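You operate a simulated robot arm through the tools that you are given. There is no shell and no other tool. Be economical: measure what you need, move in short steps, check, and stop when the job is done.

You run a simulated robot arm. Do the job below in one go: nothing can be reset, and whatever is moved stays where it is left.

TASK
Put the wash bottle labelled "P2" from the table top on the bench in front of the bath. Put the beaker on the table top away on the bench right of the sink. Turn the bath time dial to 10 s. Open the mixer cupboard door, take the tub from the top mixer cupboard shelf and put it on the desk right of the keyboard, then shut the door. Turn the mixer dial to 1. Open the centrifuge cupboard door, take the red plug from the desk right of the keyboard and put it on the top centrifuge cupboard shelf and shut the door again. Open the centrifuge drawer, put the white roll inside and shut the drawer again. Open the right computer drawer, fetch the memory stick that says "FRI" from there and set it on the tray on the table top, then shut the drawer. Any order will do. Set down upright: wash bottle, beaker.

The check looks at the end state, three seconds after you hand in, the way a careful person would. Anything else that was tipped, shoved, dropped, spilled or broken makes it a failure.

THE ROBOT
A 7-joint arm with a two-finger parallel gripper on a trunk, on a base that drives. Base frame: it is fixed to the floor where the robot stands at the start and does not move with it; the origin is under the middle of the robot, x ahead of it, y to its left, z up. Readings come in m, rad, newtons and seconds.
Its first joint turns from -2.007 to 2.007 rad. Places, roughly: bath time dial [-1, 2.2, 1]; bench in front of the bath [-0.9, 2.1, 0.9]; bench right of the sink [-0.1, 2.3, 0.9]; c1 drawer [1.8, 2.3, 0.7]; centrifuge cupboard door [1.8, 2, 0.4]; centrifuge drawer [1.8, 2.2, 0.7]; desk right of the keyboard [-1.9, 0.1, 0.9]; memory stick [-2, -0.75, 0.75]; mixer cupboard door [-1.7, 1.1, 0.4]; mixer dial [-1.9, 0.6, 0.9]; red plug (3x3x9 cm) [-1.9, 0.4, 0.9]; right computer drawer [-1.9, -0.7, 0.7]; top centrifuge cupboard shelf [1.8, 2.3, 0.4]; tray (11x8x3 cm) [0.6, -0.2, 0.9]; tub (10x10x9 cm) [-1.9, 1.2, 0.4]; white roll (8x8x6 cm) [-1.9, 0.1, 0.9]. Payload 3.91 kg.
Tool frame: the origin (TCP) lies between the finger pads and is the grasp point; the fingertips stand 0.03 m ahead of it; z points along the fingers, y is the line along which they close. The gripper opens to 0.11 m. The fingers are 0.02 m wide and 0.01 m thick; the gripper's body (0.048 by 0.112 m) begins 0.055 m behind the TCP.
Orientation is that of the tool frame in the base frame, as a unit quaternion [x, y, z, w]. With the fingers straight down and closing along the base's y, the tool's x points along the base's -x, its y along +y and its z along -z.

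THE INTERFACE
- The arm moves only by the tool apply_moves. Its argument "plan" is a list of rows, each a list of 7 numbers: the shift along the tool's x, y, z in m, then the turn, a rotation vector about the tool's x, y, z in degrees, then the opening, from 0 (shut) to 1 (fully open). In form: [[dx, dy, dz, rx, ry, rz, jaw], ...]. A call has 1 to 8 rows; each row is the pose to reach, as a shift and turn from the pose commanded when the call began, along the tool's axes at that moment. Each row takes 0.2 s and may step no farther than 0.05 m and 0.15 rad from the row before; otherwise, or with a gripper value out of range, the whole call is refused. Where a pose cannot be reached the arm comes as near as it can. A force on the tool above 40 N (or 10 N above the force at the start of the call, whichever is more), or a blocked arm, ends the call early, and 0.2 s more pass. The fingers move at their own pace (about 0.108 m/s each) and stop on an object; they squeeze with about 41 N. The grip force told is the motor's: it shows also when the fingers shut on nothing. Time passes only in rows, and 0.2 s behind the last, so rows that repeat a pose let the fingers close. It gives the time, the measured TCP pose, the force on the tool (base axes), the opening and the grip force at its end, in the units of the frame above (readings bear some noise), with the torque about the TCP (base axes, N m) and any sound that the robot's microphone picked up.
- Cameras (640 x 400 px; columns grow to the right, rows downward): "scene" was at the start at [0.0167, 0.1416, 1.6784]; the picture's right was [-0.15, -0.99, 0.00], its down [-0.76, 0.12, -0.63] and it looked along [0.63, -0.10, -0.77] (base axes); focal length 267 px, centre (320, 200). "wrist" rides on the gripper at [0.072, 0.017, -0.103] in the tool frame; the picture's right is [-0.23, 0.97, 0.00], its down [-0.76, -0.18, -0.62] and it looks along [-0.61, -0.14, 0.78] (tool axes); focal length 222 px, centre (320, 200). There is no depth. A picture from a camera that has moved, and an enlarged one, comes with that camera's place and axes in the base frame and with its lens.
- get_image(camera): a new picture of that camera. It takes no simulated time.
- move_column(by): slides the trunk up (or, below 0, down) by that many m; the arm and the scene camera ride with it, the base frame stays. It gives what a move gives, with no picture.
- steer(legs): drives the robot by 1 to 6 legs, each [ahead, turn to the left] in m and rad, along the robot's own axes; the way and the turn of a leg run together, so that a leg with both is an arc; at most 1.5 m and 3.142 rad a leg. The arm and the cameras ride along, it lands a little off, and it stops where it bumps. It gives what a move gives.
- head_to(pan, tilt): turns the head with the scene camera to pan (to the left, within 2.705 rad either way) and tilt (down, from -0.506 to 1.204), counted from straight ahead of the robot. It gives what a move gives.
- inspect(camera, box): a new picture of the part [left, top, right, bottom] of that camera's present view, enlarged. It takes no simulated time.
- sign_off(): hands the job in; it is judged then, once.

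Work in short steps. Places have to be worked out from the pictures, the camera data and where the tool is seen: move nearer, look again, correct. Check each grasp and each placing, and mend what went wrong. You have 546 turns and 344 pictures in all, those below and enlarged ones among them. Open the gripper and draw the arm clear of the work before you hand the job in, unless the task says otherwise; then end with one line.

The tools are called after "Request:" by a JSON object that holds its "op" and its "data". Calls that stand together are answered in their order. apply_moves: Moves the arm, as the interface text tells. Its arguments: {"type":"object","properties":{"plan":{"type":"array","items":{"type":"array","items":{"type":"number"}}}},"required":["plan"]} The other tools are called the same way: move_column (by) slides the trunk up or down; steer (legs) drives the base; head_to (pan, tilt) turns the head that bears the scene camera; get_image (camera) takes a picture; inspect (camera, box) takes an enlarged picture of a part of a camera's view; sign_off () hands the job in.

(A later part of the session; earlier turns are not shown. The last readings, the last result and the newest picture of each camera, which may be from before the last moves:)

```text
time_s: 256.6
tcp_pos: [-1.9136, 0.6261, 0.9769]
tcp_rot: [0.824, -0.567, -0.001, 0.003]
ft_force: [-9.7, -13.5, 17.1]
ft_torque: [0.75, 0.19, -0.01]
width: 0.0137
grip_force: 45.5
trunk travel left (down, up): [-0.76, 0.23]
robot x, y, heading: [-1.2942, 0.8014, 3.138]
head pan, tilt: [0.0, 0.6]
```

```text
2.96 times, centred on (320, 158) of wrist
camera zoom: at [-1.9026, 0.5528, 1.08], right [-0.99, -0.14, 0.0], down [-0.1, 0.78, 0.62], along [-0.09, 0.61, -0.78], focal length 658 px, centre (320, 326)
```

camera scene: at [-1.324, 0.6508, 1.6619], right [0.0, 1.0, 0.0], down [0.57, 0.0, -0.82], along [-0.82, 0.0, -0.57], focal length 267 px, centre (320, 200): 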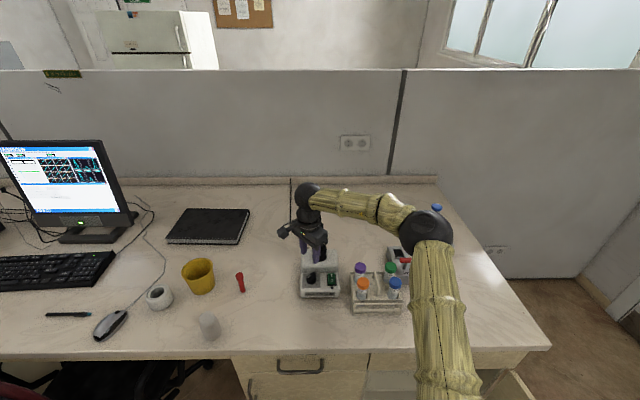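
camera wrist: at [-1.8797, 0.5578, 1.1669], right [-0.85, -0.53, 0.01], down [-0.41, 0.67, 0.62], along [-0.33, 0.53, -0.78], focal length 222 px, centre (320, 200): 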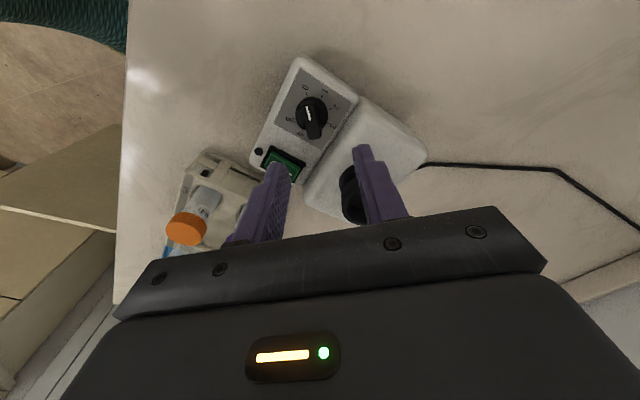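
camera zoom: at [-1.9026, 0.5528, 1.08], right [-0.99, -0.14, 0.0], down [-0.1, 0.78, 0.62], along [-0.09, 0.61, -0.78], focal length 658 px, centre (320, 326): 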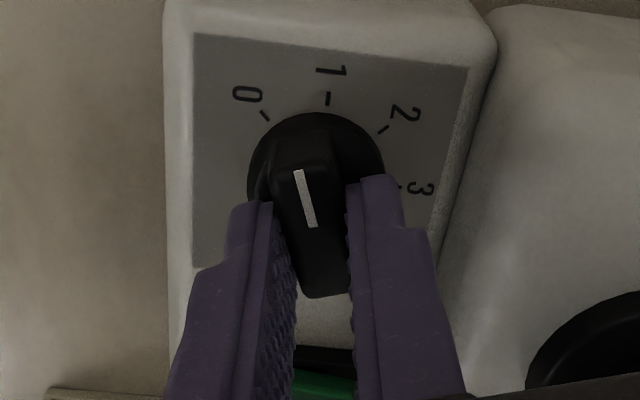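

Halfway between 0 and 1. Another 21°.

Request:
{"op": "apply_moves", "data": {"plan": [[0, 0, 0, 0, 0, 8, 0], [0, 0, 0, 0, 0, 15, 0], [0, 0, 0, 0, 0, 21, 0]]}}

Request:
{"op": "inspect", "data": {"camera": "wrist", "box": [230, 90, 410, 225]}}

```text
time_s: 257.4
tcp_pos: [-1.9132, 0.626, 0.9757]
tcp_rot: [-0.707, 0.707, 0.001, -0.003]
ft_force: [-7.7, -14.0, 17.7]
ft_torque: [0.12, -0.12, -0.01]
width: 0.014
grip_force: 44.9
trunk travel left (down, up): [-0.76, 0.23]
robot x, y, heading: [-1.293, 0.806, 3.136]
head pan, tilt: [0.0, 0.6]
```

```text
2.96 times, centred on (320, 158) of wrist
camera zoom: at [-1.9285, 0.5543, 1.0801], right [-0.97, 0.23, 0.0], down [0.18, 0.76, 0.62], along [0.14, 0.6, -0.79], focal length 658 px, centre (320, 326)
```

zoom: 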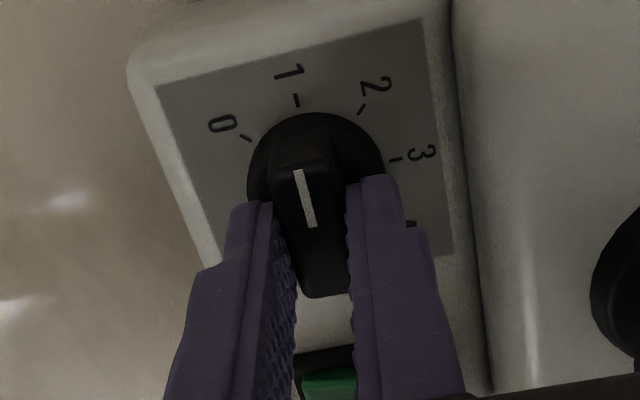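

The tick "1" is now exactly where "0" was. I open and rise to verify.

Request:
{"op": "apply_moves", "data": {"plan": [[0, 0, 0, 0, 0, 0, 0.2], [0, 0, 0, 0, 0, 0, 0.4], [0, 0, -0.03, 0, 0, 0, 0.4], [0, 0, -0.07, 0, 0, 0, 0.4], [0, 0, -0.11, 0, 0, 0, 0.4]]}}

Request:
{"op": "inspect", "data": {"camera": "wrist", "box": [230, 50, 410, 185]}}

Request:
{"op": "inspect", "data": {"camera": "scene", "box": [270, 220, 430, 320]}}

```text
time_s: 258.6
tcp_pos: [-1.9119, 0.6269, 1.0868]
tcp_rot: [0.708, -0.706, -0.001, 0.002]
ft_force: [0.9, 1.0, -0.3]
ft_torque: [0.04, -0.01, 0.01]
width: 0.0438
grip_force: 0.0
trunk travel left (down, up): [-0.76, 0.23]
robot x, y, heading: [-1.2955, 0.8063, 3.139]
head pan, tilt: [0.0, 0.6]
```

```text
2.96 times, centred on (320, 118) of wrist
camera zoom: at [-1.9283, 0.5537, 1.1908], right [-0.97, 0.23, 0.0], down [0.18, 0.76, 0.62], along [0.14, 0.6, -0.78], focal length 658 px, centre (320, 444)
```

zoom: 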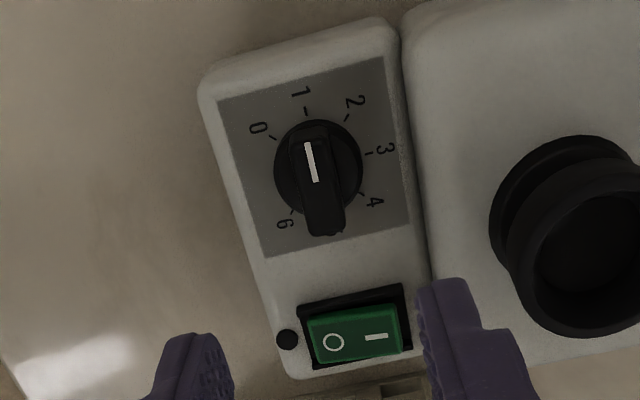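

```text
4.00 times, centred on (350, 270) of scene
camera zoom: at [-1.3227, 0.651, 1.6619], right [0.0, 1.0, 0.0], down [0.56, 0.0, -0.83], along [-0.83, 0.0, -0.56], focal length 1069 px, centre (200, -80)
```

zoom: 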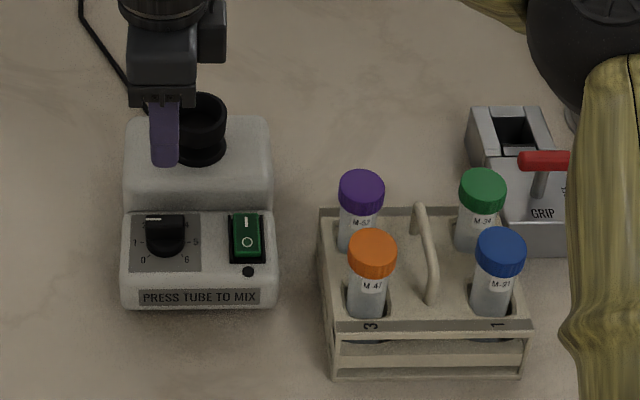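

The mixer dial stands at 1. I raise, back off, and return the hand to level with the camera up.

Request:
{"op": "steer", "data": {"legs": [[-0.45, 0]]}}

Request:
{"op": "apply_moves", "data": {"plan": [[0, 0, 0, 0, 0, 8.5, 0], [0, 0, 0, 0, 0, 17, 0], [0, 0, 0, 0, 0, 25.5, 0], [0, 0, 0, 0, 0, 34, 0], [0, 0, 0, 0, 0, 42.5, 0], [0, 0, 0, 0, 0, 51, 0], [0, 0, 0, 0, 0, 59.5, 0], [0, 0, 0, 0, 0, 68, 0]]}}

Request:
{"op": "apply_moves", "data": {"plan": [[0, 0, 0, 0, 0, 8, 0], [0, 0, 0, 0, 0, 16, 0], [0, 0, 0, 0, 0, 22, 0]]}}

Request:
{"op": "apply_moves", "data": {"plan": [[0.015, 0, 0, 0, 8.5, 0, 0], [0.03, 0, 0, 0, 17, 0, 0], [0.045, 0, 0, 0, 25.5, 0, 0], [0.06, 0, 0, 0, 34, 0, 0], [0.075, 0, 0, 0, 42.5, 0, 0], [0.09, 0, 0, 0, 51, 0, 0], [0.105, 0, 0, 0, 59.5, 0, 0], [0.12, 0, 0, 0, 68, 0, 0]]}}

Request:
{"op": "apply_moves", "data": {"plan": [[0, 0, 0, 0, 8, 0, 0], [0, 0, 0, 0, 16, 0, 0], [0, 0, 0, 0, 22, 0, 0]]}}

```text
time_s: 261.3
tcp_pos: [-1.4575, 0.6282, 1.0868]
tcp_rot: [-0.705, 0.709, 0.0, -0.003]
ft_force: [-0.1, 0.1, -0.1]
ft_torque: [-0.01, 0.02, -0.01]
width: 0.0441
grip_force: 0.1
trunk travel left (down, up): [-0.76, 0.23]
robot x, y, heading: [-0.8388, 0.8016, 3.13]
head pan, tilt: [0.0, 0.6]
```

```text
time_s: 263.1
tcp_pos: [-1.4577, 0.6281, 1.085]
tcp_rot: [-0.186, 0.982, -0.001, -0.002]
ft_force: [0.3, 0.4, 0.3]
ft_torque: [0.0, -0.02, 0.02]
width: 0.0
grip_force: 37.9
trunk travel left (down, up): [-0.76, 0.23]
robot x, y, heading: [-0.8372, 0.8016, 3.135]
head pan, tilt: [0.0, 0.6]
```

```text
time_s: 263.9
tcp_pos: [-1.4568, 0.629, 1.0863]
tcp_rot: [0.005, 1.0, -0.002, -0.002]
ft_force: [0.5, -0.7, -0.6]
ft_torque: [-0.02, 0.01, -0.01]
width: 0.0001
grip_force: 37.7
trunk travel left (down, up): [-0.76, 0.23]
robot x, y, heading: [-0.8358, 0.8021, 3.131]
head pan, tilt: [0.0, 0.6]
```

```text
time_s: 265.7
tcp_pos: [-1.5784, 0.6288, 1.0875]
tcp_rot: [0.004, 0.827, -0.001, -0.562]
ft_force: [-0.1, 0.3, 0.1]
ft_torque: [-0.01, -0.01, 0.01]
width: 0.0
grip_force: 37.9
trunk travel left (down, up): [-0.76, 0.23]
robot x, y, heading: [-0.8407, 0.8029, 3.136]
head pan, tilt: [0.0, 0.6]
```

```text
time_s: 266.5
tcp_pos: [-1.5797, 0.6282, 1.0869]
tcp_rot: [-0.003, -0.706, -0.001, 0.709]
ft_force: [0.6, -0.5, -0.6]
ft_torque: [0.01, 0.01, -0.03]
width: 0.0
grip_force: 37.7
trunk travel left (down, up): [-0.76, 0.23]
robot x, y, heading: [-0.8376, 0.8043, 3.133]
head pan, tilt: [0.0, 0.6]
```

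Hand is level again. I drive (in reverse, to keep the hand away from the benches) to the far side of the open door.

Request:
{"op": "steer", "data": {"legs": [[0, 1.24], [-0.66, 0], [0, -1.24]]}}

Request:
{"op": "apply_moves", "data": {"plan": [[0, 0.05, 0, 0, 0, 0, 0], [0, 0.1, 0, 0, 0, 0, 0], [0, 0.15, 0, 0, 0, 0, 0], [0, 0.2, 0, 0, 0, 0, 0], [0, 0.25, 0, 0, 0, 0, 0], [0, 0.3, 0, 0, 0, 0, 0], [0, 0.35, 0, 0, 0, 0, 0], [0, 0.4, 0, 0, 0, 0, 0]]}}

Request:
{"op": "head_to", "data": {"pan": -0.2, "tilt": 0.7}}

Request:
{"op": "get_image", "data": {"camera": "scene"}}

```text
time_s: 276.5
tcp_pos: [-1.3614, 1.2596, 1.086]
tcp_rot: [0.002, -0.706, 0.004, 0.708]
ft_force: [0.2, 0.3, 0.2]
ft_torque: [-0.01, 0.01, 0.01]
width: 0.0002
grip_force: 37.4
trunk travel left (down, up): [-0.76, 0.23]
robot x, y, heading: [-0.6268, 1.4445, -3.136]
head pan, tilt: [0.0, 0.6]
```

```text
time_s: 278.3
tcp_pos: [-1.3689, 1.6617, 1.0836]
tcp_rot: [0.002, -0.706, 0.005, 0.709]
ft_force: [0.5, 0.8, 0.2]
ft_torque: [-0.03, 0.0, 0.02]
width: 0.0
grip_force: 37.8
trunk travel left (down, up): [-0.76, 0.23]
robot x, y, heading: [-0.625, 1.4441, -3.136]
head pan, tilt: [0.0, 0.6]
```

```text
time_s: 279.0
tcp_pos: [-1.3682, 1.6594, 1.0838]
tcp_rot: [0.002, -0.706, 0.004, 0.708]
ft_force: [0.1, -0.3, -0.4]
ft_torque: [0.02, 0.03, -0.03]
width: 0.0
grip_force: 38.3
trunk travel left (down, up): [-0.76, 0.23]
robot x, y, heading: [-0.6227, 1.4459, -3.133]
head pan, tilt: [-0.201, 0.7]
```

```text
208 pictures are left
camera scene: at [-0.6475, 1.3087, 1.6533], right [0.2, 0.98, 0.0], down [0.63, -0.13, -0.77], along [-0.75, 0.15, -0.64], focal length 267 px, centre (320, 200)
```

scene: 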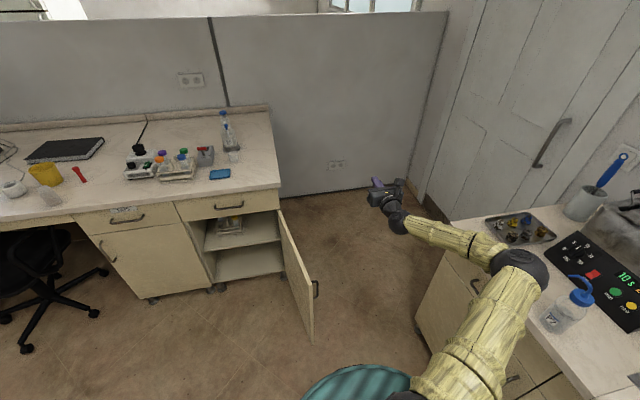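

My elbow would meet the sink bench if I lowered here. Instead I'll pinch the door's free edge from the front: I reposition the base to about (-0.52, 1.17).

Request:
{"op": "steer", "data": {"legs": [[0, 1.92], [0.3, 0], [0, -1.92]]}}

Request:
{"op": "get_image", "data": {"camera": "scene"}}

Request:
{"op": "get_image", "data": {"camera": "wrist"}}

```text
time_s: 290.2
tcp_pos: [-1.267, 1.3936, 1.0842]
tcp_rot: [-0.006, -0.706, -0.004, 0.708]
ft_force: [0.3, 0.8, -0.4]
ft_torque: [-0.01, 0.02, 0.03]
width: 0.0
grip_force: 37.4
trunk travel left (down, up): [-0.76, 0.23]
robot x, y, heading: [-0.5301, 1.1643, 3.121]
head pan, tilt: [-0.201, 0.7]
```

```text
207 pictures are left
camera scene: at [-0.5553, 1.0251, 1.6533], right [0.22, 0.98, 0.0], down [0.63, -0.14, -0.76], along [-0.75, 0.17, -0.64], focal length 267 px, centre (320, 200)
```

scene: 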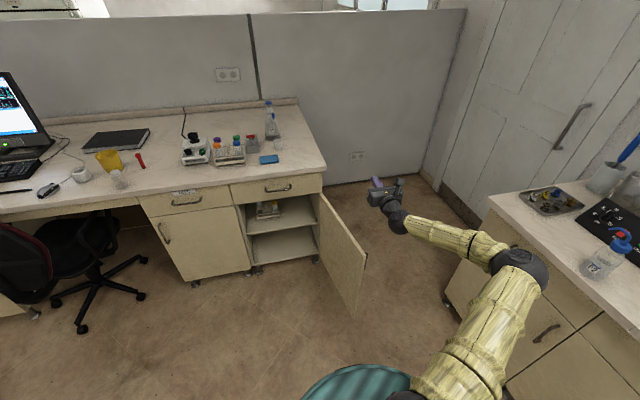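

```text
206 pictures are left
camera wrist: at [-1.1638, 1.4097, 1.1563], right [0.01, 0.97, -0.23], down [0.62, -0.19, -0.76], along [-0.79, -0.13, -0.6], focal length 222 px, centre (320, 200)
```

wrist: 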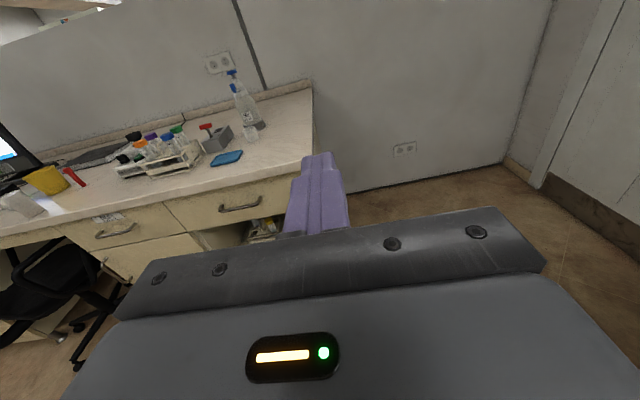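

The TCP is right above the door's free edge. I open the jaws and lower over the edge so the fingers straddle it.

Request:
{"op": "apply_moves", "data": {"plan": [[0, 0, 0, 0, 0, 0, 0.5], [0, 0, 0, 0, 0, 0, 1], [0, 0, 0, 0, 0, 0, 1]]}}

Request:
{"op": "move_column", "data": {"by": -0.36}}

Request:
{"op": "get_image", "data": {"camera": "wrist"}}

Request:
{"op": "get_image", "data": {"camera": "scene"}}

```text
time_s: 291.0
tcp_pos: [-1.2679, 1.3939, 1.0842]
tcp_rot: [-0.007, -0.706, -0.005, 0.708]
ft_force: [0.4, 0.9, -0.8]
ft_torque: [-0.01, 0.0, -0.04]
width: 0.1097
grip_force: 0.1
trunk travel left (down, up): [-0.76, 0.23]
robot x, y, heading: [-0.5298, 1.161, 3.121]
head pan, tilt: [-0.201, 0.7]
```

```text
time_s: 294.5
tcp_pos: [-1.2671, 1.3941, 0.7247]
tcp_rot: [-0.007, -0.706, -0.003, 0.709]
ft_force: [0.3, 0.1, -0.3]
ft_torque: [-0.01, 0.02, 0.03]
width: 0.1101
grip_force: 0.0
trunk travel left (down, up): [-0.4, 0.59]
robot x, y, heading: [-0.5283, 1.1598, 3.12]
head pan, tilt: [-0.201, 0.7]
```

```text
205 pictures are left
camera wrist: at [-1.1637, 1.4096, 0.7964], right [0.01, 0.97, -0.23], down [0.62, -0.19, -0.76], along [-0.79, -0.13, -0.6], focal length 222 px, centre (320, 200)
```

wrist: 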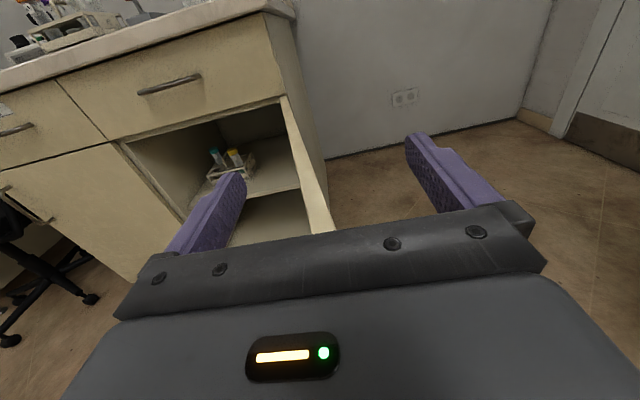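

```text
204 pictures are left
camera scene: at [-0.5552, 1.025, 1.2933], right [0.22, 0.98, 0.0], down [0.63, -0.14, -0.76], along [-0.75, 0.17, -0.64], focal length 267 px, centre (320, 200)
```

scene: 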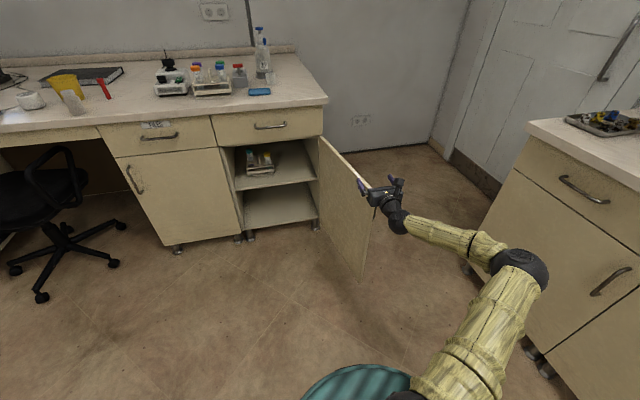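

The door edge is between the fingers, 6 cm clear of the palm. I lower 10 cm more and pinch.

Request:
{"op": "move_column", "data": {"by": -0.1}}

Request:
{"op": "apply_moves", "data": {"plan": [[0, 0, 0.015, 0, 0, 0, 0.6], [0, 0, 0.015, 0, 0, 0, 0.3], [0, 0, 0.015, 0, 0, 0, 0.1], [0, 0, 0.015, 0, 0, 0, 0.1]]}}

Request:
{"op": "get_image", "data": {"camera": "wrist"}}

```text
time_s: 295.8
tcp_pos: [-1.2683, 1.3949, 0.6249]
tcp_rot: [-0.006, -0.706, -0.004, 0.708]
ft_force: [-0.4, -0.1, 0.1]
ft_torque: [0.02, -0.03, 0.02]
width: 0.11
grip_force: 0.0
trunk travel left (down, up): [-0.3, 0.69]
robot x, y, heading: [-0.5279, 1.1623, 3.122]
head pan, tilt: [-0.201, 0.7]
```

```text
time_s: 296.8
tcp_pos: [-1.2819, 1.3941, 0.6242]
tcp_rot: [-0.006, -0.706, -0.004, 0.708]
ft_force: [20.0, 1.3, -3.2]
ft_torque: [0.61, -0.26, 1.05]
width: 0.0624
grip_force: 45.3
trunk travel left (down, up): [-0.3, 0.69]
robot x, y, heading: [-0.5303, 1.1608, 3.125]
head pan, tilt: [-0.201, 0.7]
```

```text
203 pictures are left
camera wrist: at [-1.1774, 1.4102, 0.6966], right [0.01, 0.97, -0.23], down [0.62, -0.19, -0.76], along [-0.79, -0.13, -0.6], focal length 222 px, centre (320, 200)
```

wrist: 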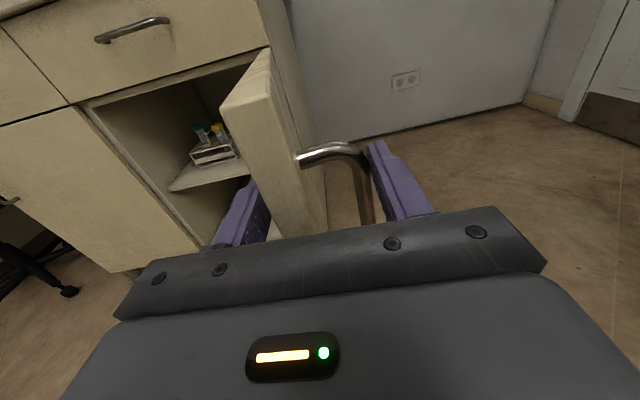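

The jaws hold door and handle together — good. I swing them along the closing arc, 30°.

Request:
{"op": "apply_moves", "data": {"plan": [[0, -0.046, -0.0083, -6, 0, 0, 0.1], [0, -0.093, -0.0119, -12, 0, 0, 0.1], [0, -0.14, -0.0106, -18, 0, 0, 0.1], [0, -0.1868, -0.0043, -24, 0, 0, 0.1], [0, -0.2326, 0.0068, -30, 0, 0, 0.1]]}}

Request:
{"op": "get_image", "data": {"camera": "scene"}}

```text
time_s: 298.0
tcp_pos: [-1.293, 1.1629, 0.6243]
tcp_rot: [0.189, 0.682, 0.187, -0.681]
ft_force: [-1.8, -1.2, -13.9]
ft_torque: [0.77, -0.2, 1.57]
width: 0.0624
grip_force: 44.9
trunk travel left (down, up): [-0.3, 0.69]
robot x, y, heading: [-0.5288, 1.16, 3.119]
head pan, tilt: [-0.201, 0.7]
```

```text
202 pictures are left
camera scene: at [-0.5565, 1.0252, 1.1932], right [0.22, 0.98, 0.0], down [0.63, -0.14, -0.76], along [-0.75, 0.17, -0.65], focal length 267 px, centre (320, 200)
```

scene: 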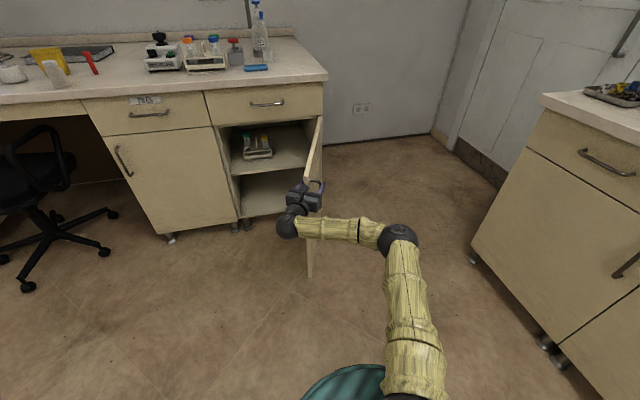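

About 74° open now. The same relative motion again, 24° more.

Request:
{"op": "apply_moves", "data": {"plan": [[0, -0.046, -0.0083, -6, 0, 0, 0.1], [0, -0.093, -0.0119, -12, 0, 0, 0.1], [0, -0.14, -0.0106, -18, 0, 0, 0.1], [0, -0.1868, -0.0043, -24, 0, 0, 0.1]]}}

Request:
{"op": "get_image", "data": {"camera": "scene"}}

```text
time_s: 299.0
tcp_pos: [-1.3371, 1.0261, 0.6333]
tcp_rot: [-0.328, -0.627, -0.325, 0.628]
ft_force: [0.3, 0.0, -0.2]
ft_torque: [-0.02, 0.0, 0.05]
width: 0.011
grip_force: 0.0
out of reach, approached as far as the arm can: row 4
trunk travel left (down, up): [-0.3, 0.69]
robot x, y, heading: [-0.5312, 1.1568, 3.12]
head pan, tilt: [-0.201, 0.7]
```

```text
201 pictures are left
camera scene: at [-0.5553, 1.0245, 1.1932], right [0.22, 0.98, 0.0], down [0.63, -0.14, -0.77], along [-0.75, 0.17, -0.64], focal length 267 px, centre (320, 200)
```

scene: 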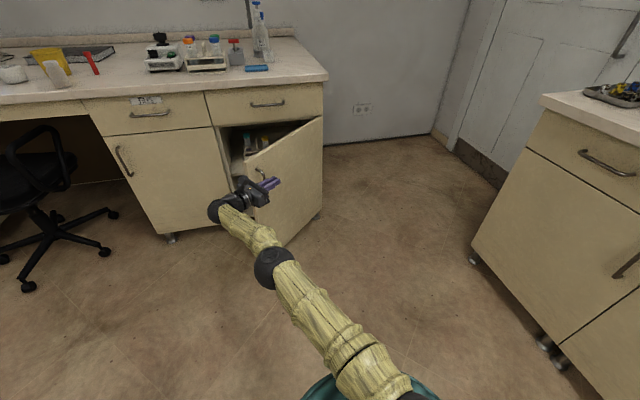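

It slipped out but the door is nearly closed (about 40°) and my hand is outside it. I straighten the hand while drawing it back, then will push the door shut with the closed fist.

Request:
{"op": "apply_moves", "data": {"plan": [[0, 0.02, -0.014, 7.7, 0, 0, 0], [0, 0.04, -0.028, 15.4, 0, 0, 0], [0, 0.06, -0.042, 23.1, 0, 0, 0], [0, 0.08, -0.058, 30.8, 0, 0, 0], [0, 0.08, -0.058, 38.5, 0, 0, 0], [0, 0.08, -0.058, 46.2, 0, 0, 0], [0, 0.08, -0.058, 53.9, 0, 0, 0]]}}

Request:
{"op": "get_image", "data": {"camera": "scene"}}

```text
time_s: 300.6
tcp_pos: [-1.2379, 1.0274, 0.6346]
tcp_rot: [-0.007, -0.706, -0.004, 0.709]
ft_force: [0.9, 1.0, 0.2]
ft_torque: [0.02, -0.01, -0.02]
width: 0.0
grip_force: 37.3
out of reach, approached as far as the arm can: row 1
trunk travel left (down, up): [-0.3, 0.69]
robot x, y, heading: [-0.5265, 1.1562, 3.113]
head pan, tilt: [-0.201, 0.7]
```

```text
200 pictures are left
camera scene: at [-0.5551, 1.0247, 1.1933], right [0.22, 0.97, 0.0], down [0.63, -0.14, -0.76], along [-0.75, 0.17, -0.64], focal length 267 px, centre (320, 200)
```

scene: 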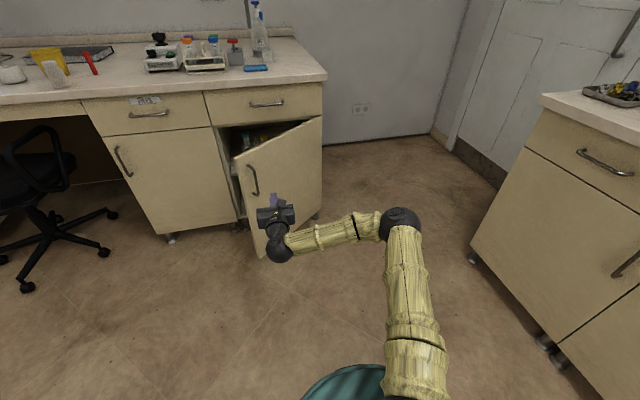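

I drive forward pushing the door with the fist at y≈1.0, then finish with the arm.

Request:
{"op": "steer", "data": {"legs": [[0.3, 0.02]]}}

Request:
{"op": "apply_moves", "data": {"plan": [[0, 0, 0.04, 0, 0, 0, 0], [0, 0, 0.08, 0, 0, 0, 0], [0, 0, 0.11, 0, 0, 0, 0], [0, 0, 0.14, 0, 0, 0, 0]]}}

Request:
{"op": "get_image", "data": {"camera": "scene"}}

```text
time_s: 302.6
tcp_pos: [-1.5228, 1.0155, 0.6338]
tcp_rot: [0.001, -0.706, 0.003, 0.708]
ft_force: [0.6, -0.8, 1.2]
ft_torque: [0.02, 0.04, 0.01]
width: 0.0001
grip_force: 38.0
trunk travel left (down, up): [-0.3, 0.69]
robot x, y, heading: [-0.8187, 1.1626, 3.141]
head pan, tilt: [-0.201, 0.7]
```

```text
time_s: 303.6
tcp_pos: [-1.6602, 1.0174, 0.6338]
tcp_rot: [-0.001, -0.706, 0.002, 0.708]
ft_force: [0.1, -0.1, 0.1]
ft_torque: [0.01, 0.01, -0.01]
width: 0.0004
grip_force: 37.7
trunk travel left (down, up): [-0.3, 0.69]
robot x, y, heading: [-0.8174, 1.1643, 3.142]
head pan, tilt: [-0.201, 0.7]
```

```text
199 pictures are left
camera scene: at [-0.8398, 1.0276, 1.1933], right [0.2, 0.98, 0.0], down [0.63, -0.13, -0.76], along [-0.75, 0.15, -0.64], focal length 267 px, centre (320, 200)
```

scene: 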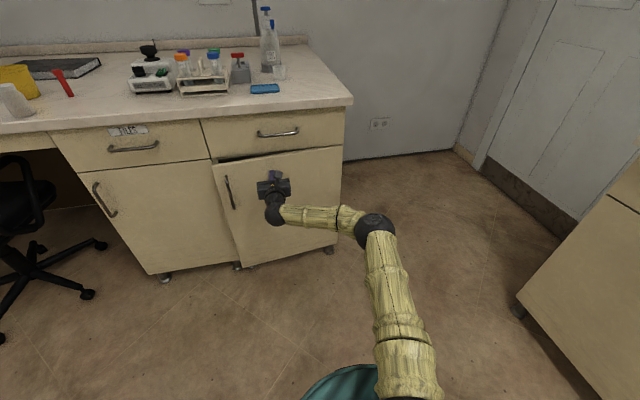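

Almost closed. I push on until it resists.

Request:
{"op": "apply_moves", "data": {"plan": [[0, -0.02, 0.02, 0, 0, 0, 0], [0, -0.02, 0.035, 0, 0, 0, 0], [0, -0.02, 0.045, 0, 0, 0, 0], [0, -0.02, 0.055, 0, 0, 0, 0]]}}

Request:
{"op": "inspect", "data": {"camera": "scene", "box": [180, 110, 380, 270]}}

```text
time_s: 304.5
tcp_pos: [-1.7105, 0.9962, 0.6363]
tcp_rot: [-0.001, -0.705, 0.003, 0.709]
ft_force: [12.1, 1.8, 2.5]
ft_torque: [-0.02, -0.06, 0.04]
width: 0.0002
grip_force: 37.9
trunk travel left (down, up): [-0.3, 0.69]
robot x, y, heading: [-0.8186, 1.1667, 3.142]
head pan, tilt: [-0.201, 0.7]
stopped in row 4: the force on the tool passed its limit (the readings are from after the stop); the commanded pose is now the measured one
```

```text
2.50 times, centred on (280, 190) of scene
camera zoom: at [-0.8384, 1.0277, 1.1934], right [0.2, 0.98, 0.0], down [0.63, -0.13, -0.77], along [-0.75, 0.15, -0.64], focal length 668 px, centre (420, 225)
```

zoom: 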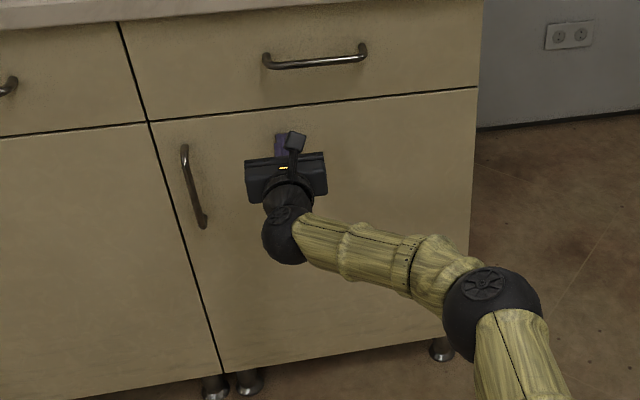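

The mixer door is shut. Next the centrifuge cabinet at (1.8, 2). I retract, raise, turn through the free side and drive along y≈1.25.

Request:
{"op": "apply_moves", "data": {"plan": [[0, 0, -0.05, 0, 0, 0, 0], [0, 0, -0.1, 0, 0, 0, 0], [0, 0, -0.15, 0, 0, 0, 0]]}}

Request:
{"op": "steer", "data": {"legs": [[-0.3, 0]]}}

Request:
{"op": "move_column", "data": {"by": 0.4}}

Request:
{"op": "steer", "data": {"legs": [[0, 3.14], [1.4, 0.09]]}}

Request:
{"op": "head_to", "data": {"pan": 0.6, "tilt": 0.6}}

Request:
{"op": "get_image", "data": {"camera": "scene"}}

```text
time_s: 305.3
tcp_pos: [-1.5627, 0.9974, 0.6343]
tcp_rot: [0.0, -0.706, 0.003, 0.708]
ft_force: [1.2, 0.6, 0.8]
ft_torque: [0.01, -0.04, -0.01]
width: 0.0
grip_force: 37.9
trunk travel left (down, up): [-0.3, 0.69]
robot x, y, heading: [-0.8158, 1.1664, 3.14]
head pan, tilt: [-0.201, 0.7]
```

```text
time_s: 307.4
tcp_pos: [-1.2575, 0.9949, 0.6339]
tcp_rot: [0.0, -0.706, 0.003, 0.708]
ft_force: [-0.1, -0.1, 0.0]
ft_torque: [0.03, -0.01, -0.03]
width: 0.0
grip_force: 38.1
trunk travel left (down, up): [-0.3, 0.69]
robot x, y, heading: [-0.5111, 1.1627, -3.145]
head pan, tilt: [-0.201, 0.7]
```

```text
time_s: 311.2
tcp_pos: [-1.2572, 0.9957, 1.0342]
tcp_rot: [0.0, -0.706, 0.004, 0.708]
ft_force: [-0.4, -0.3, -0.2]
ft_torque: [-0.02, -0.02, -0.02]
width: 0.0001
grip_force: 37.8
trunk travel left (down, up): [-0.7, 0.29]
robot x, y, heading: [-0.5129, 1.1649, -3.137]
head pan, tilt: [-0.201, 0.7]
```

```text
time_s: 325.5
tcp_pos: [1.5952, 1.5257, 1.0345]
tcp_rot: [0.705, 0.046, 0.706, -0.049]
ft_force: [-0.2, 0.5, -0.1]
ft_torque: [-0.01, 0.0, 0.03]
width: 0.0001
grip_force: 38.0
trunk travel left (down, up): [-0.7, 0.29]
robot x, y, heading: [0.8748, 1.2609, 0.129]
head pan, tilt: [-0.201, 0.7]
```

```text
time_s: 326.6
tcp_pos: [1.5949, 1.5257, 1.0343]
tcp_rot: [0.705, 0.045, 0.706, -0.049]
ft_force: [-0.6, -0.2, -0.3]
ft_torque: [-0.01, 0.0, 0.02]
width: 0.0
grip_force: 37.6
trunk travel left (down, up): [-0.7, 0.29]
robot x, y, heading: [0.8774, 1.2646, 0.132]
head pan, tilt: [0.6, 0.6]
```

```text
197 pictures are left
camera scene: at [0.8636, 1.4644, 1.6019], right [0.67, -0.74, 0.0], down [-0.42, -0.38, -0.82], along [0.61, 0.55, -0.57], focal length 267 px, centre (320, 200)
```

scene: 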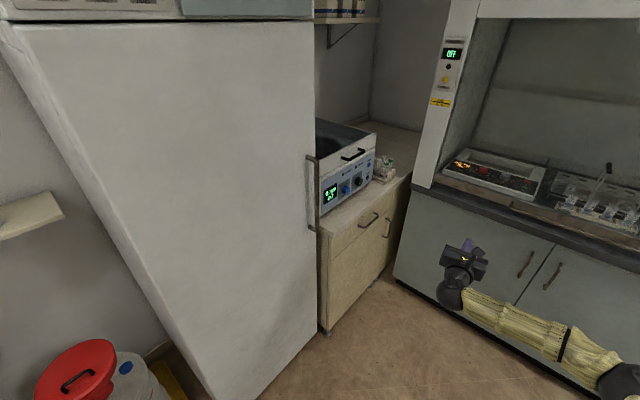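

Cabinet front is y≈2.0 (x 1.5–2.15); the hood front at x≈2.13 limits space on the right. The door handle is at its right (x≈2.05). I come closer and turn to face it obliquely.

Request:
{"op": "steer", "data": {"legs": [[0.4, -0.18], [0, 1.0], [0.15, 0]]}}

Request:
{"op": "head_to", "data": {"pan": 0.1, "tilt": 0.7}}

Request:
{"op": "get_image", "data": {"camera": "scene"}}

Request:
{"op": "get_image", "data": {"camera": "wrist"}}

```text
time_s: 332.4
tcp_pos: [1.6126, 2.0348, 1.0339]
tcp_rot: [0.629, 0.32, 0.63, -0.324]
ft_force: [-2.9, -15.9, 2.3]
ft_torque: [0.06, -0.07, -0.07]
width: 0.0001
grip_force: 37.6
trunk travel left (down, up): [-0.7, 0.29]
robot x, y, heading: [1.3138, 1.3427, 0.942]
head pan, tilt: [0.6, 0.6]
stopped in leg 3: the force on the tool passed its limit (the readings are from after the stop); the commanded pose is now the measured one
```

```text
time_s: 333.3
tcp_pos: [1.6125, 2.0359, 1.0334]
tcp_rot: [0.629, 0.322, 0.629, -0.325]
ft_force: [-2.2, -21.3, 3.5]
ft_torque: [0.11, -0.02, -0.14]
width: 0.0
grip_force: 37.7
trunk travel left (down, up): [-0.7, 0.29]
robot x, y, heading: [1.3119, 1.3358, 0.947]
head pan, tilt: [0.099, 0.7]
```

```text
196 pictures are left
camera scene: at [1.1984, 1.4484, 1.5936], right [0.86, -0.5, 0.0], down [-0.32, -0.55, -0.77], along [0.39, 0.66, -0.64], focal length 267 px, centre (320, 200)
```

scene: 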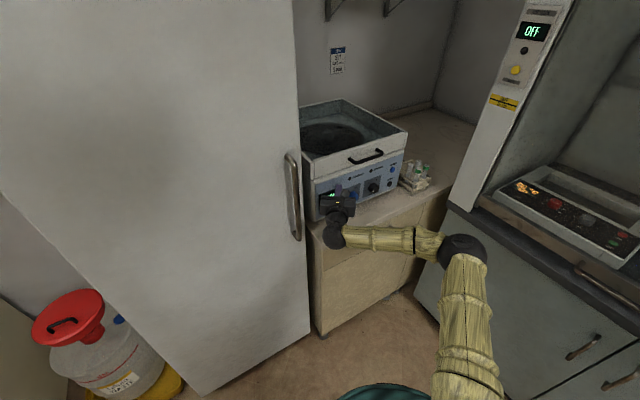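

```text
195 pictures are left
camera wrist: at [1.5663, 1.9411, 1.1072], right [0.79, -0.57, -0.23], down [-0.51, -0.4, -0.76], along [0.34, 0.72, -0.6], focal length 222 px, centre (320, 200)
```

wrist: 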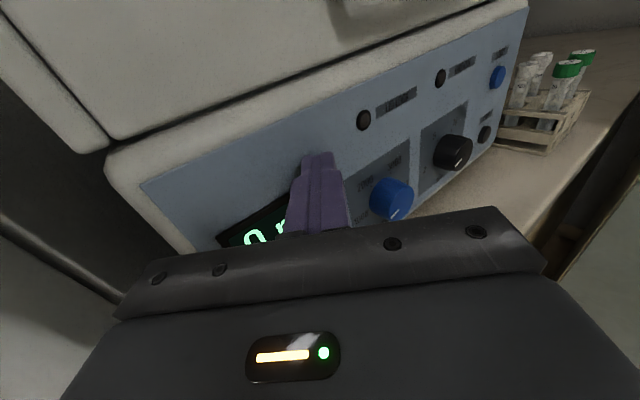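

The fingers touched the centrifuge panel lightly. I draw back at once.

Request:
{"op": "apply_moves", "data": {"plan": [[0, 0, -0.03, 0, 0, 0, 0], [0, 0, -0.07, 0, 0, 0, 0]]}}

Request:
{"op": "steer", "data": {"legs": [[-0.2, 0]]}}

Request:
{"op": "get_image", "data": {"camera": "scene"}}

```text
time_s: 333.9
tcp_pos: [1.5717, 1.9795, 1.033]
tcp_rot: [0.63, 0.322, 0.629, -0.323]
ft_force: [-0.9, 0.2, 0.8]
ft_torque: [-0.02, 0.0, 0.01]
width: 0.0002
grip_force: 37.7
trunk travel left (down, up): [-0.7, 0.29]
robot x, y, heading: [1.3117, 1.3399, 0.946]
head pan, tilt: [0.099, 0.7]
```

```text
time_s: 335.5
tcp_pos: [1.4534, 1.8193, 1.0339]
tcp_rot: [0.629, 0.322, 0.629, -0.324]
ft_force: [0.4, -1.0, -0.2]
ft_torque: [0.0, -0.01, 0.03]
width: 0.0004
grip_force: 37.8
trunk travel left (down, up): [-0.7, 0.29]
robot x, y, heading: [1.1971, 1.1782, 0.945]
head pan, tilt: [0.099, 0.7]
```

```text
194 pictures are left
camera scene: at [1.0822, 1.291, 1.5933], right [0.86, -0.5, 0.0], down [-0.32, -0.56, -0.77], along [0.38, 0.66, -0.64], focal length 267 px, centre (320, 200)
```

scene: 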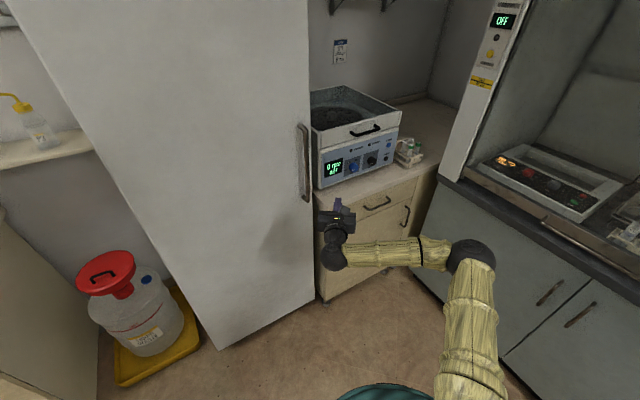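

No harm seen. The door handle is at about (2.0, 1.97, 0.59) and the drawer handle at (1.77, 1.97, 0.79). I shift the base 0.3 m in +x by reversing, keeping the hand on the free side.

Request:
{"op": "steer", "data": {"legs": [[0, 2.2], [-0.3, 0], [0, -2.2]]}}

Request:
{"op": "move_column", "data": {"by": -0.4}}

Request:
{"op": "get_image", "data": {"camera": "scene"}}

Request:
{"op": "get_image", "data": {"camera": "wrist"}}

```text
time_s: 348.1
tcp_pos: [1.7532, 1.8282, 1.0334]
tcp_rot: [0.628, 0.325, 0.627, -0.327]
ft_force: [-0.7, -0.3, 1.4]
ft_torque: [0.0, 0.0, -0.02]
width: 0.0
grip_force: 37.9
trunk travel left (down, up): [-0.7, 0.29]
robot x, y, heading: [1.5016, 1.1842, 0.953]
head pan, tilt: [0.099, 0.7]
```

```text
time_s: 351.9
tcp_pos: [1.7533, 1.828, 0.6326]
tcp_rot: [0.628, 0.325, 0.627, -0.326]
ft_force: [0.2, 0.1, -0.3]
ft_torque: [-0.01, -0.01, 0.02]
width: 0.0
grip_force: 38.0
trunk travel left (down, up): [-0.3, 0.69]
robot x, y, heading: [1.4986, 1.1854, 0.952]
head pan, tilt: [0.099, 0.7]
```

```text
193 pictures are left
camera scene: at [1.384, 1.2984, 1.1933], right [0.87, -0.5, 0.0], down [-0.32, -0.56, -0.76], along [0.38, 0.66, -0.64], focal length 267 px, centre (320, 200)
```

scene: 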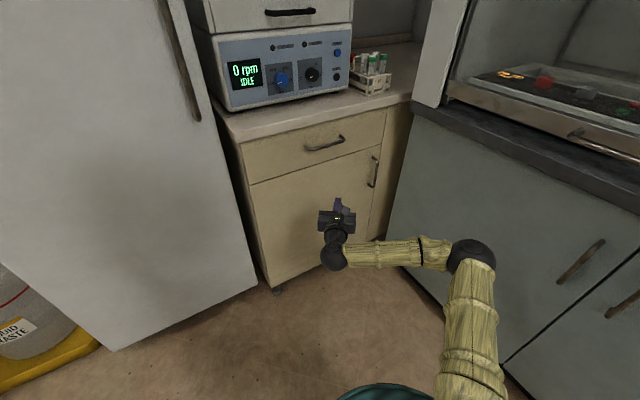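

```text
192 pictures are left
camera wrist: at [1.708, 1.7334, 0.7054], right [0.8, -0.56, -0.23], down [-0.51, -0.41, -0.76], along [0.33, 0.72, -0.61], focal length 222 px, centre (320, 200)
```

wrist: 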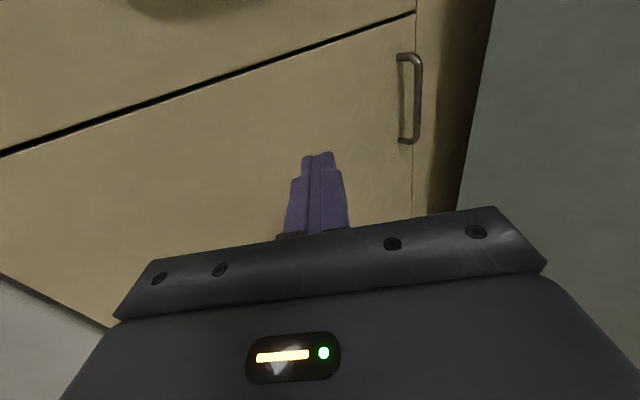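

The handle bar is at (2.05, 2.0), z 0.49–0.63; hinge side at x≈1.52. I yaw the hand to face +y, then come nearer.

Request:
{"op": "apply_moves", "data": {"plan": [[0, 0, 0, 7.1, 0, 0, 0.2], [0, 0, 0, 14.2, 0, 0, 0.4], [0, 0, 0, 21.3, 0, 0, 0.5], [0, 0, 0, 28.4, 0, 0, 0.5], [0, 0, 0, 35.5, 0, 0, 0.5]]}}

Request:
{"op": "steer", "data": {"legs": [[0.1, 0]]}}

Request:
{"op": "get_image", "data": {"camera": "wrist"}}

```text
time_s: 353.1
tcp_pos: [1.753, 1.8281, 0.633]
tcp_rot: [-0.499, -0.5, -0.498, 0.503]
ft_force: [-1.2, -0.5, -0.1]
ft_torque: [0.04, 0.0, -0.03]
width: 0.055
grip_force: 0.1
trunk travel left (down, up): [-0.3, 0.69]
robot x, y, heading: [1.4984, 1.1895, 0.952]
head pan, tilt: [0.099, 0.7]
```

```text
time_s: 354.2
tcp_pos: [1.8115, 1.9113, 0.6346]
tcp_rot: [-0.499, -0.5, -0.499, 0.503]
ft_force: [-0.7, -0.2, 0.3]
ft_torque: [-0.01, 0.0, -0.02]
width: 0.055
grip_force: 0.0
trunk travel left (down, up): [-0.3, 0.69]
robot x, y, heading: [1.5593, 1.2697, 0.951]
head pan, tilt: [0.099, 0.7]
```

```text
191 pictures are left
camera wrist: at [1.8294, 1.8073, 0.7057], right [0.97, 0.01, -0.23], down [-0.18, -0.62, -0.76], along [-0.15, 0.78, -0.61], focal length 222 px, centre (320, 200)
```

wrist: 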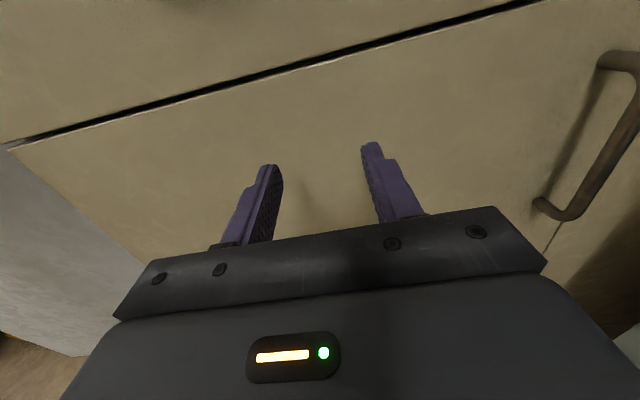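

Bar at x≈2.047, y≈1.99. I move right 0.235 and down 0.07, keeping back from the door.

Request:
{"op": "apply_moves", "data": {"plan": [[-0.014, 0.045, -0.004, 0, 0, 0, 0.5], [-0.028, 0.09, -0.008, 0, 0, 0, 0.5], [-0.042, 0.135, -0.01, 0, 0, 0, 0.5], [-0.056, 0.18, -0.01, 0, 0, 0, 0.5], [-0.07, 0.225, -0.01, 0, 0, 0, 0.5], [-0.07, 0.235, -0.01, 0, 0, 0, 0.5]]}}

Request:
{"op": "get_image", "data": {"camera": "wrist"}}

Request:
{"op": "get_image", "data": {"camera": "scene"}}

```text
time_s: 355.6
tcp_pos: [2.0434, 1.9014, 0.5617]
tcp_rot: [-0.499, -0.499, -0.499, 0.503]
ft_force: [0.1, -0.2, 0.2]
ft_torque: [0.0, 0.03, 0.01]
width: 0.055
grip_force: 0.1
trunk travel left (down, up): [-0.3, 0.69]
robot x, y, heading: [1.557, 1.2681, 0.951]
head pan, tilt: [0.099, 0.7]
```

```text
190 pictures are left
camera wrist: at [2.0618, 1.7987, 0.6338], right [0.97, 0.01, -0.23], down [-0.18, -0.62, -0.76], along [-0.15, 0.78, -0.6], focal length 222 px, centre (320, 200)
```

wrist: 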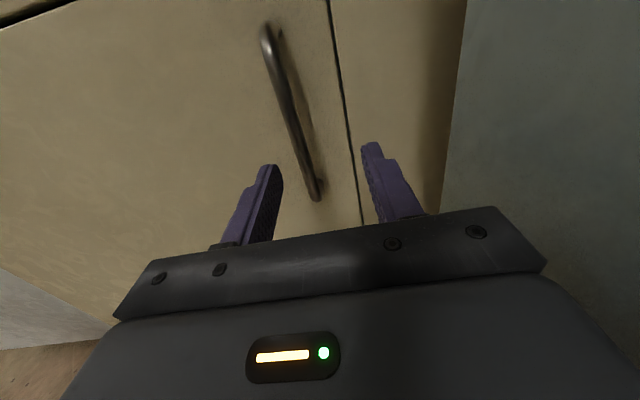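

```text
189 pictures are left
camera scene: at [1.443, 1.3808, 1.1933], right [0.87, -0.5, 0.0], down [-0.32, -0.56, -0.76], along [0.38, 0.66, -0.64], focal length 267 px, centre (320, 200)
```

scene: 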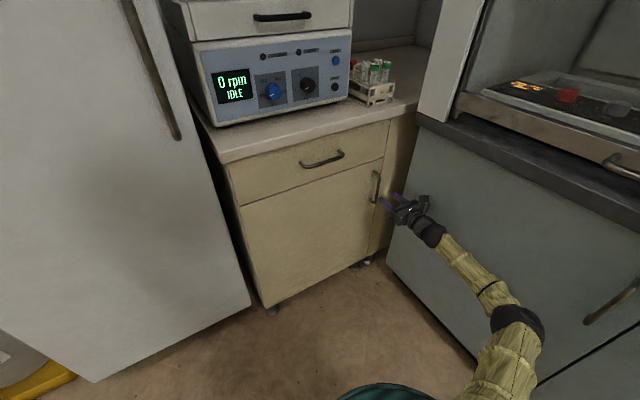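

The bar is about 2 cm left of my axis. I correct and close in.

Request:
{"op": "apply_moves", "data": {"plan": [[0, -0.02, 0.02, 0, 0, 0, 0.5], [0, -0.02, 0.05, 0, 0, 0, 0.5]]}}

Request:
{"op": "get_image", "data": {"camera": "wrist"}}

```text
time_s: 356.2
tcp_pos: [2.0262, 1.9499, 0.5635]
tcp_rot: [-0.499, -0.5, -0.499, 0.503]
ft_force: [-0.3, 0.0, 0.4]
ft_torque: [-0.01, 0.0, -0.03]
width: 0.0548
grip_force: 0.0
trunk travel left (down, up): [-0.3, 0.69]
robot x, y, heading: [1.5614, 1.2697, 0.947]
head pan, tilt: [0.099, 0.7]
```

```text
188 pictures are left
camera wrist: at [2.0436, 1.8459, 0.6353], right [0.97, 0.01, -0.23], down [-0.18, -0.62, -0.76], along [-0.15, 0.78, -0.61], focal length 222 px, centre (320, 200)
```

wrist: 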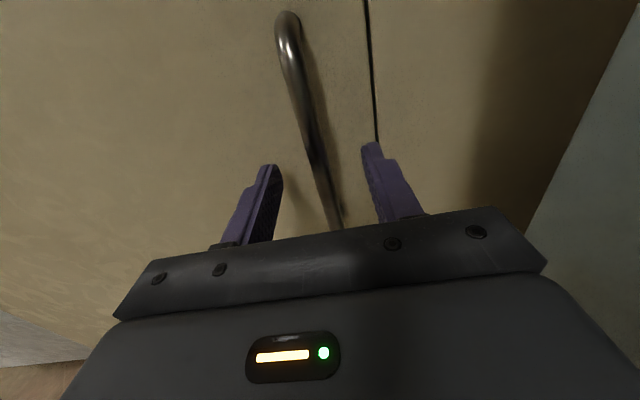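

Request:
{"op": "apply_moves", "data": {"plan": [[0, 0, 0.02, 0, 0, 0, 0.5], [0, 0, 0.036, 0, 0, 0, 0.5], [0, 0, 0.036, 0, 0, 0, 0.2], [0, 0, 0.036, 0, 0, 0, 0], [0, 0, 0.036, 0, 0, 0, 0], [0, 0, 0.036, 0, 0, 0, 0]]}}

```text
time_s: 356.7
tcp_pos: [2.0279, 1.9691, 0.562]
tcp_rot: [-0.499, -0.499, -0.499, 0.503]
ft_force: [-0.4, -6.7, 1.3]
ft_torque: [0.0, 0.07, 0.25]
width: 0.0551
grip_force: 0.2
trunk travel left (down, up): [-0.3, 0.69]
robot x, y, heading: [1.5598, 1.2707, 0.95]
head pan, tilt: [0.099, 0.7]
stopped in row 2: the force on the tool passed its limit (the readings are from after the stop); the commanded pose is now the measured one
```

The tips touch the door at y≈2.0; the bar is within the fingers. I close here.

Request:
{"op": "apply_moves", "data": {"plan": [[0, 0, -0.003, 0, 0, 0, 0.2], [0, 0, -0.003, 0, 0, 0, 0], [0, 0, -0.003, 0, 0, 0, 0], [0, 0, -0.003, 0, 0, 0, 0]]}}

Request:
{"op": "get_image", "data": {"camera": "wrist"}}

```text
time_s: 357.7
tcp_pos: [2.0271, 1.9666, 0.5617]
tcp_rot: [-0.498, -0.501, -0.498, 0.503]
ft_force: [-1.2, 0.5, -1.5]
ft_torque: [-0.16, -0.17, -0.01]
width: 0.011
grip_force: 45.1
trunk travel left (down, up): [-0.3, 0.69]
robot x, y, heading: [1.5607, 1.2648, 0.948]
head pan, tilt: [0.099, 0.7]
```

```text
187 pictures are left
camera wrist: at [2.0454, 1.8643, 0.6338], right [0.97, 0.01, -0.23], down [-0.18, -0.62, -0.76], along [-0.15, 0.78, -0.61], focal length 222 px, centre (320, 200)
```

wrist: 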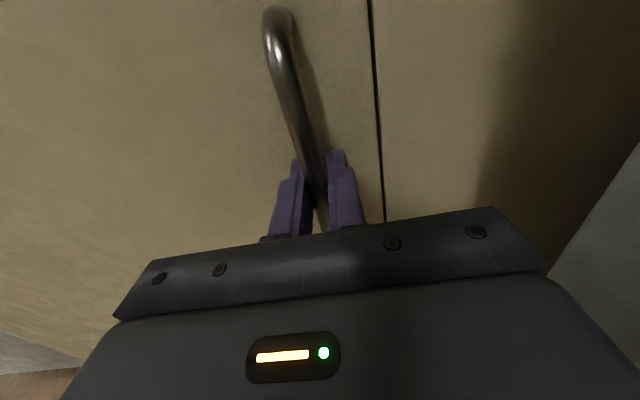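

Handle gripped. I pull the door along its arc to 20°.

Request:
{"op": "apply_moves", "data": {"plan": [[0, -0.0048, -0.0432, -5, 0, 0, 0], [0, -0.0133, -0.0858, -10, 0, 0, 0], [0, -0.0254, -0.1275, -15, 0, 0, 0], [0, -0.0413, -0.168, -20, 0, 0, 0]]}}

Request:
{"op": "get_image", "data": {"camera": "scene"}}

```text
time_s: 358.3
tcp_pos: [2.0222, 1.9215, 0.5827]
tcp_rot: [0.526, 0.48, 0.539, -0.449]
ft_force: [10.8, -1.5, -34.3]
ft_torque: [-0.21, 0.96, 0.03]
width: 0.0123
grip_force: 45.2
trunk travel left (down, up): [-0.3, 0.69]
robot x, y, heading: [1.5598, 1.2692, 0.943]
head pan, tilt: [0.099, 0.7]
stopped in row 2: the force on the tool passed its limit (the readings are from after the stop); the commanded pose is now the measured one
```

```text
186 pictures are left
camera scene: at [1.4463, 1.3836, 1.1929], right [0.87, -0.5, 0.0], down [-0.32, -0.56, -0.76], along [0.38, 0.66, -0.65], focal length 267 px, centre (320, 200)
```

scene: 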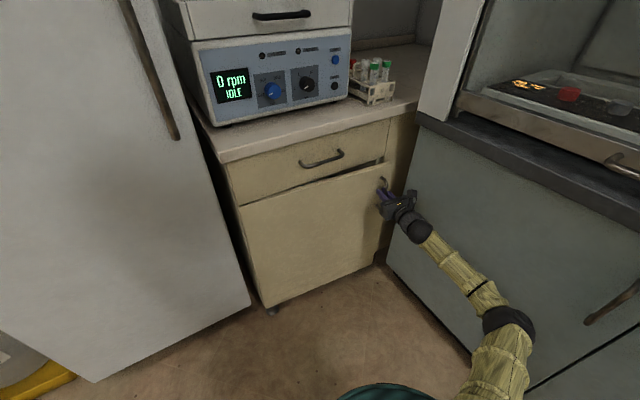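

The door is ajar, but the hand rose 2 cm and loads vertically. I ease the height back while holding and read the force.

Request:
{"op": "apply_moves", "data": {"plan": [[-0.008, 0, 0, 0, 0, 0, 0], [-0.016, 0, 0, 0, 0, 0, 0], [-0.02, 0, 0, 0, 0, 0, 0]]}}

Request:
{"op": "get_image", "data": {"camera": "wrist"}}

```text
time_s: 359.1
tcp_pos: [2.0231, 1.9213, 0.5843]
tcp_rot: [0.509, 0.489, 0.55, -0.446]
ft_force: [-13.2, 0.8, -23.5]
ft_torque: [-0.65, 0.97, 0.01]
width: 0.0131
grip_force: 45.9
trunk travel left (down, up): [-0.3, 0.69]
robot x, y, heading: [1.5592, 1.2693, 0.948]
head pan, tilt: [0.099, 0.7]
```

```text
185 pictures are left
camera wrist: at [2.0209, 1.817, 0.6577], right [0.98, -0.12, -0.14], down [-0.19, -0.6, -0.78], along [0.01, 0.79, -0.61], focal length 222 px, centre (320, 200)
```

wrist: 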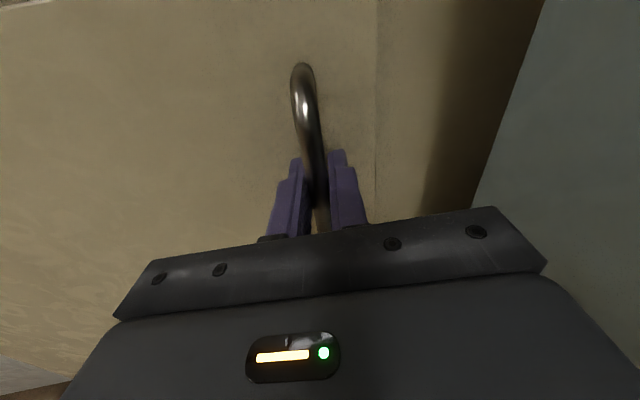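

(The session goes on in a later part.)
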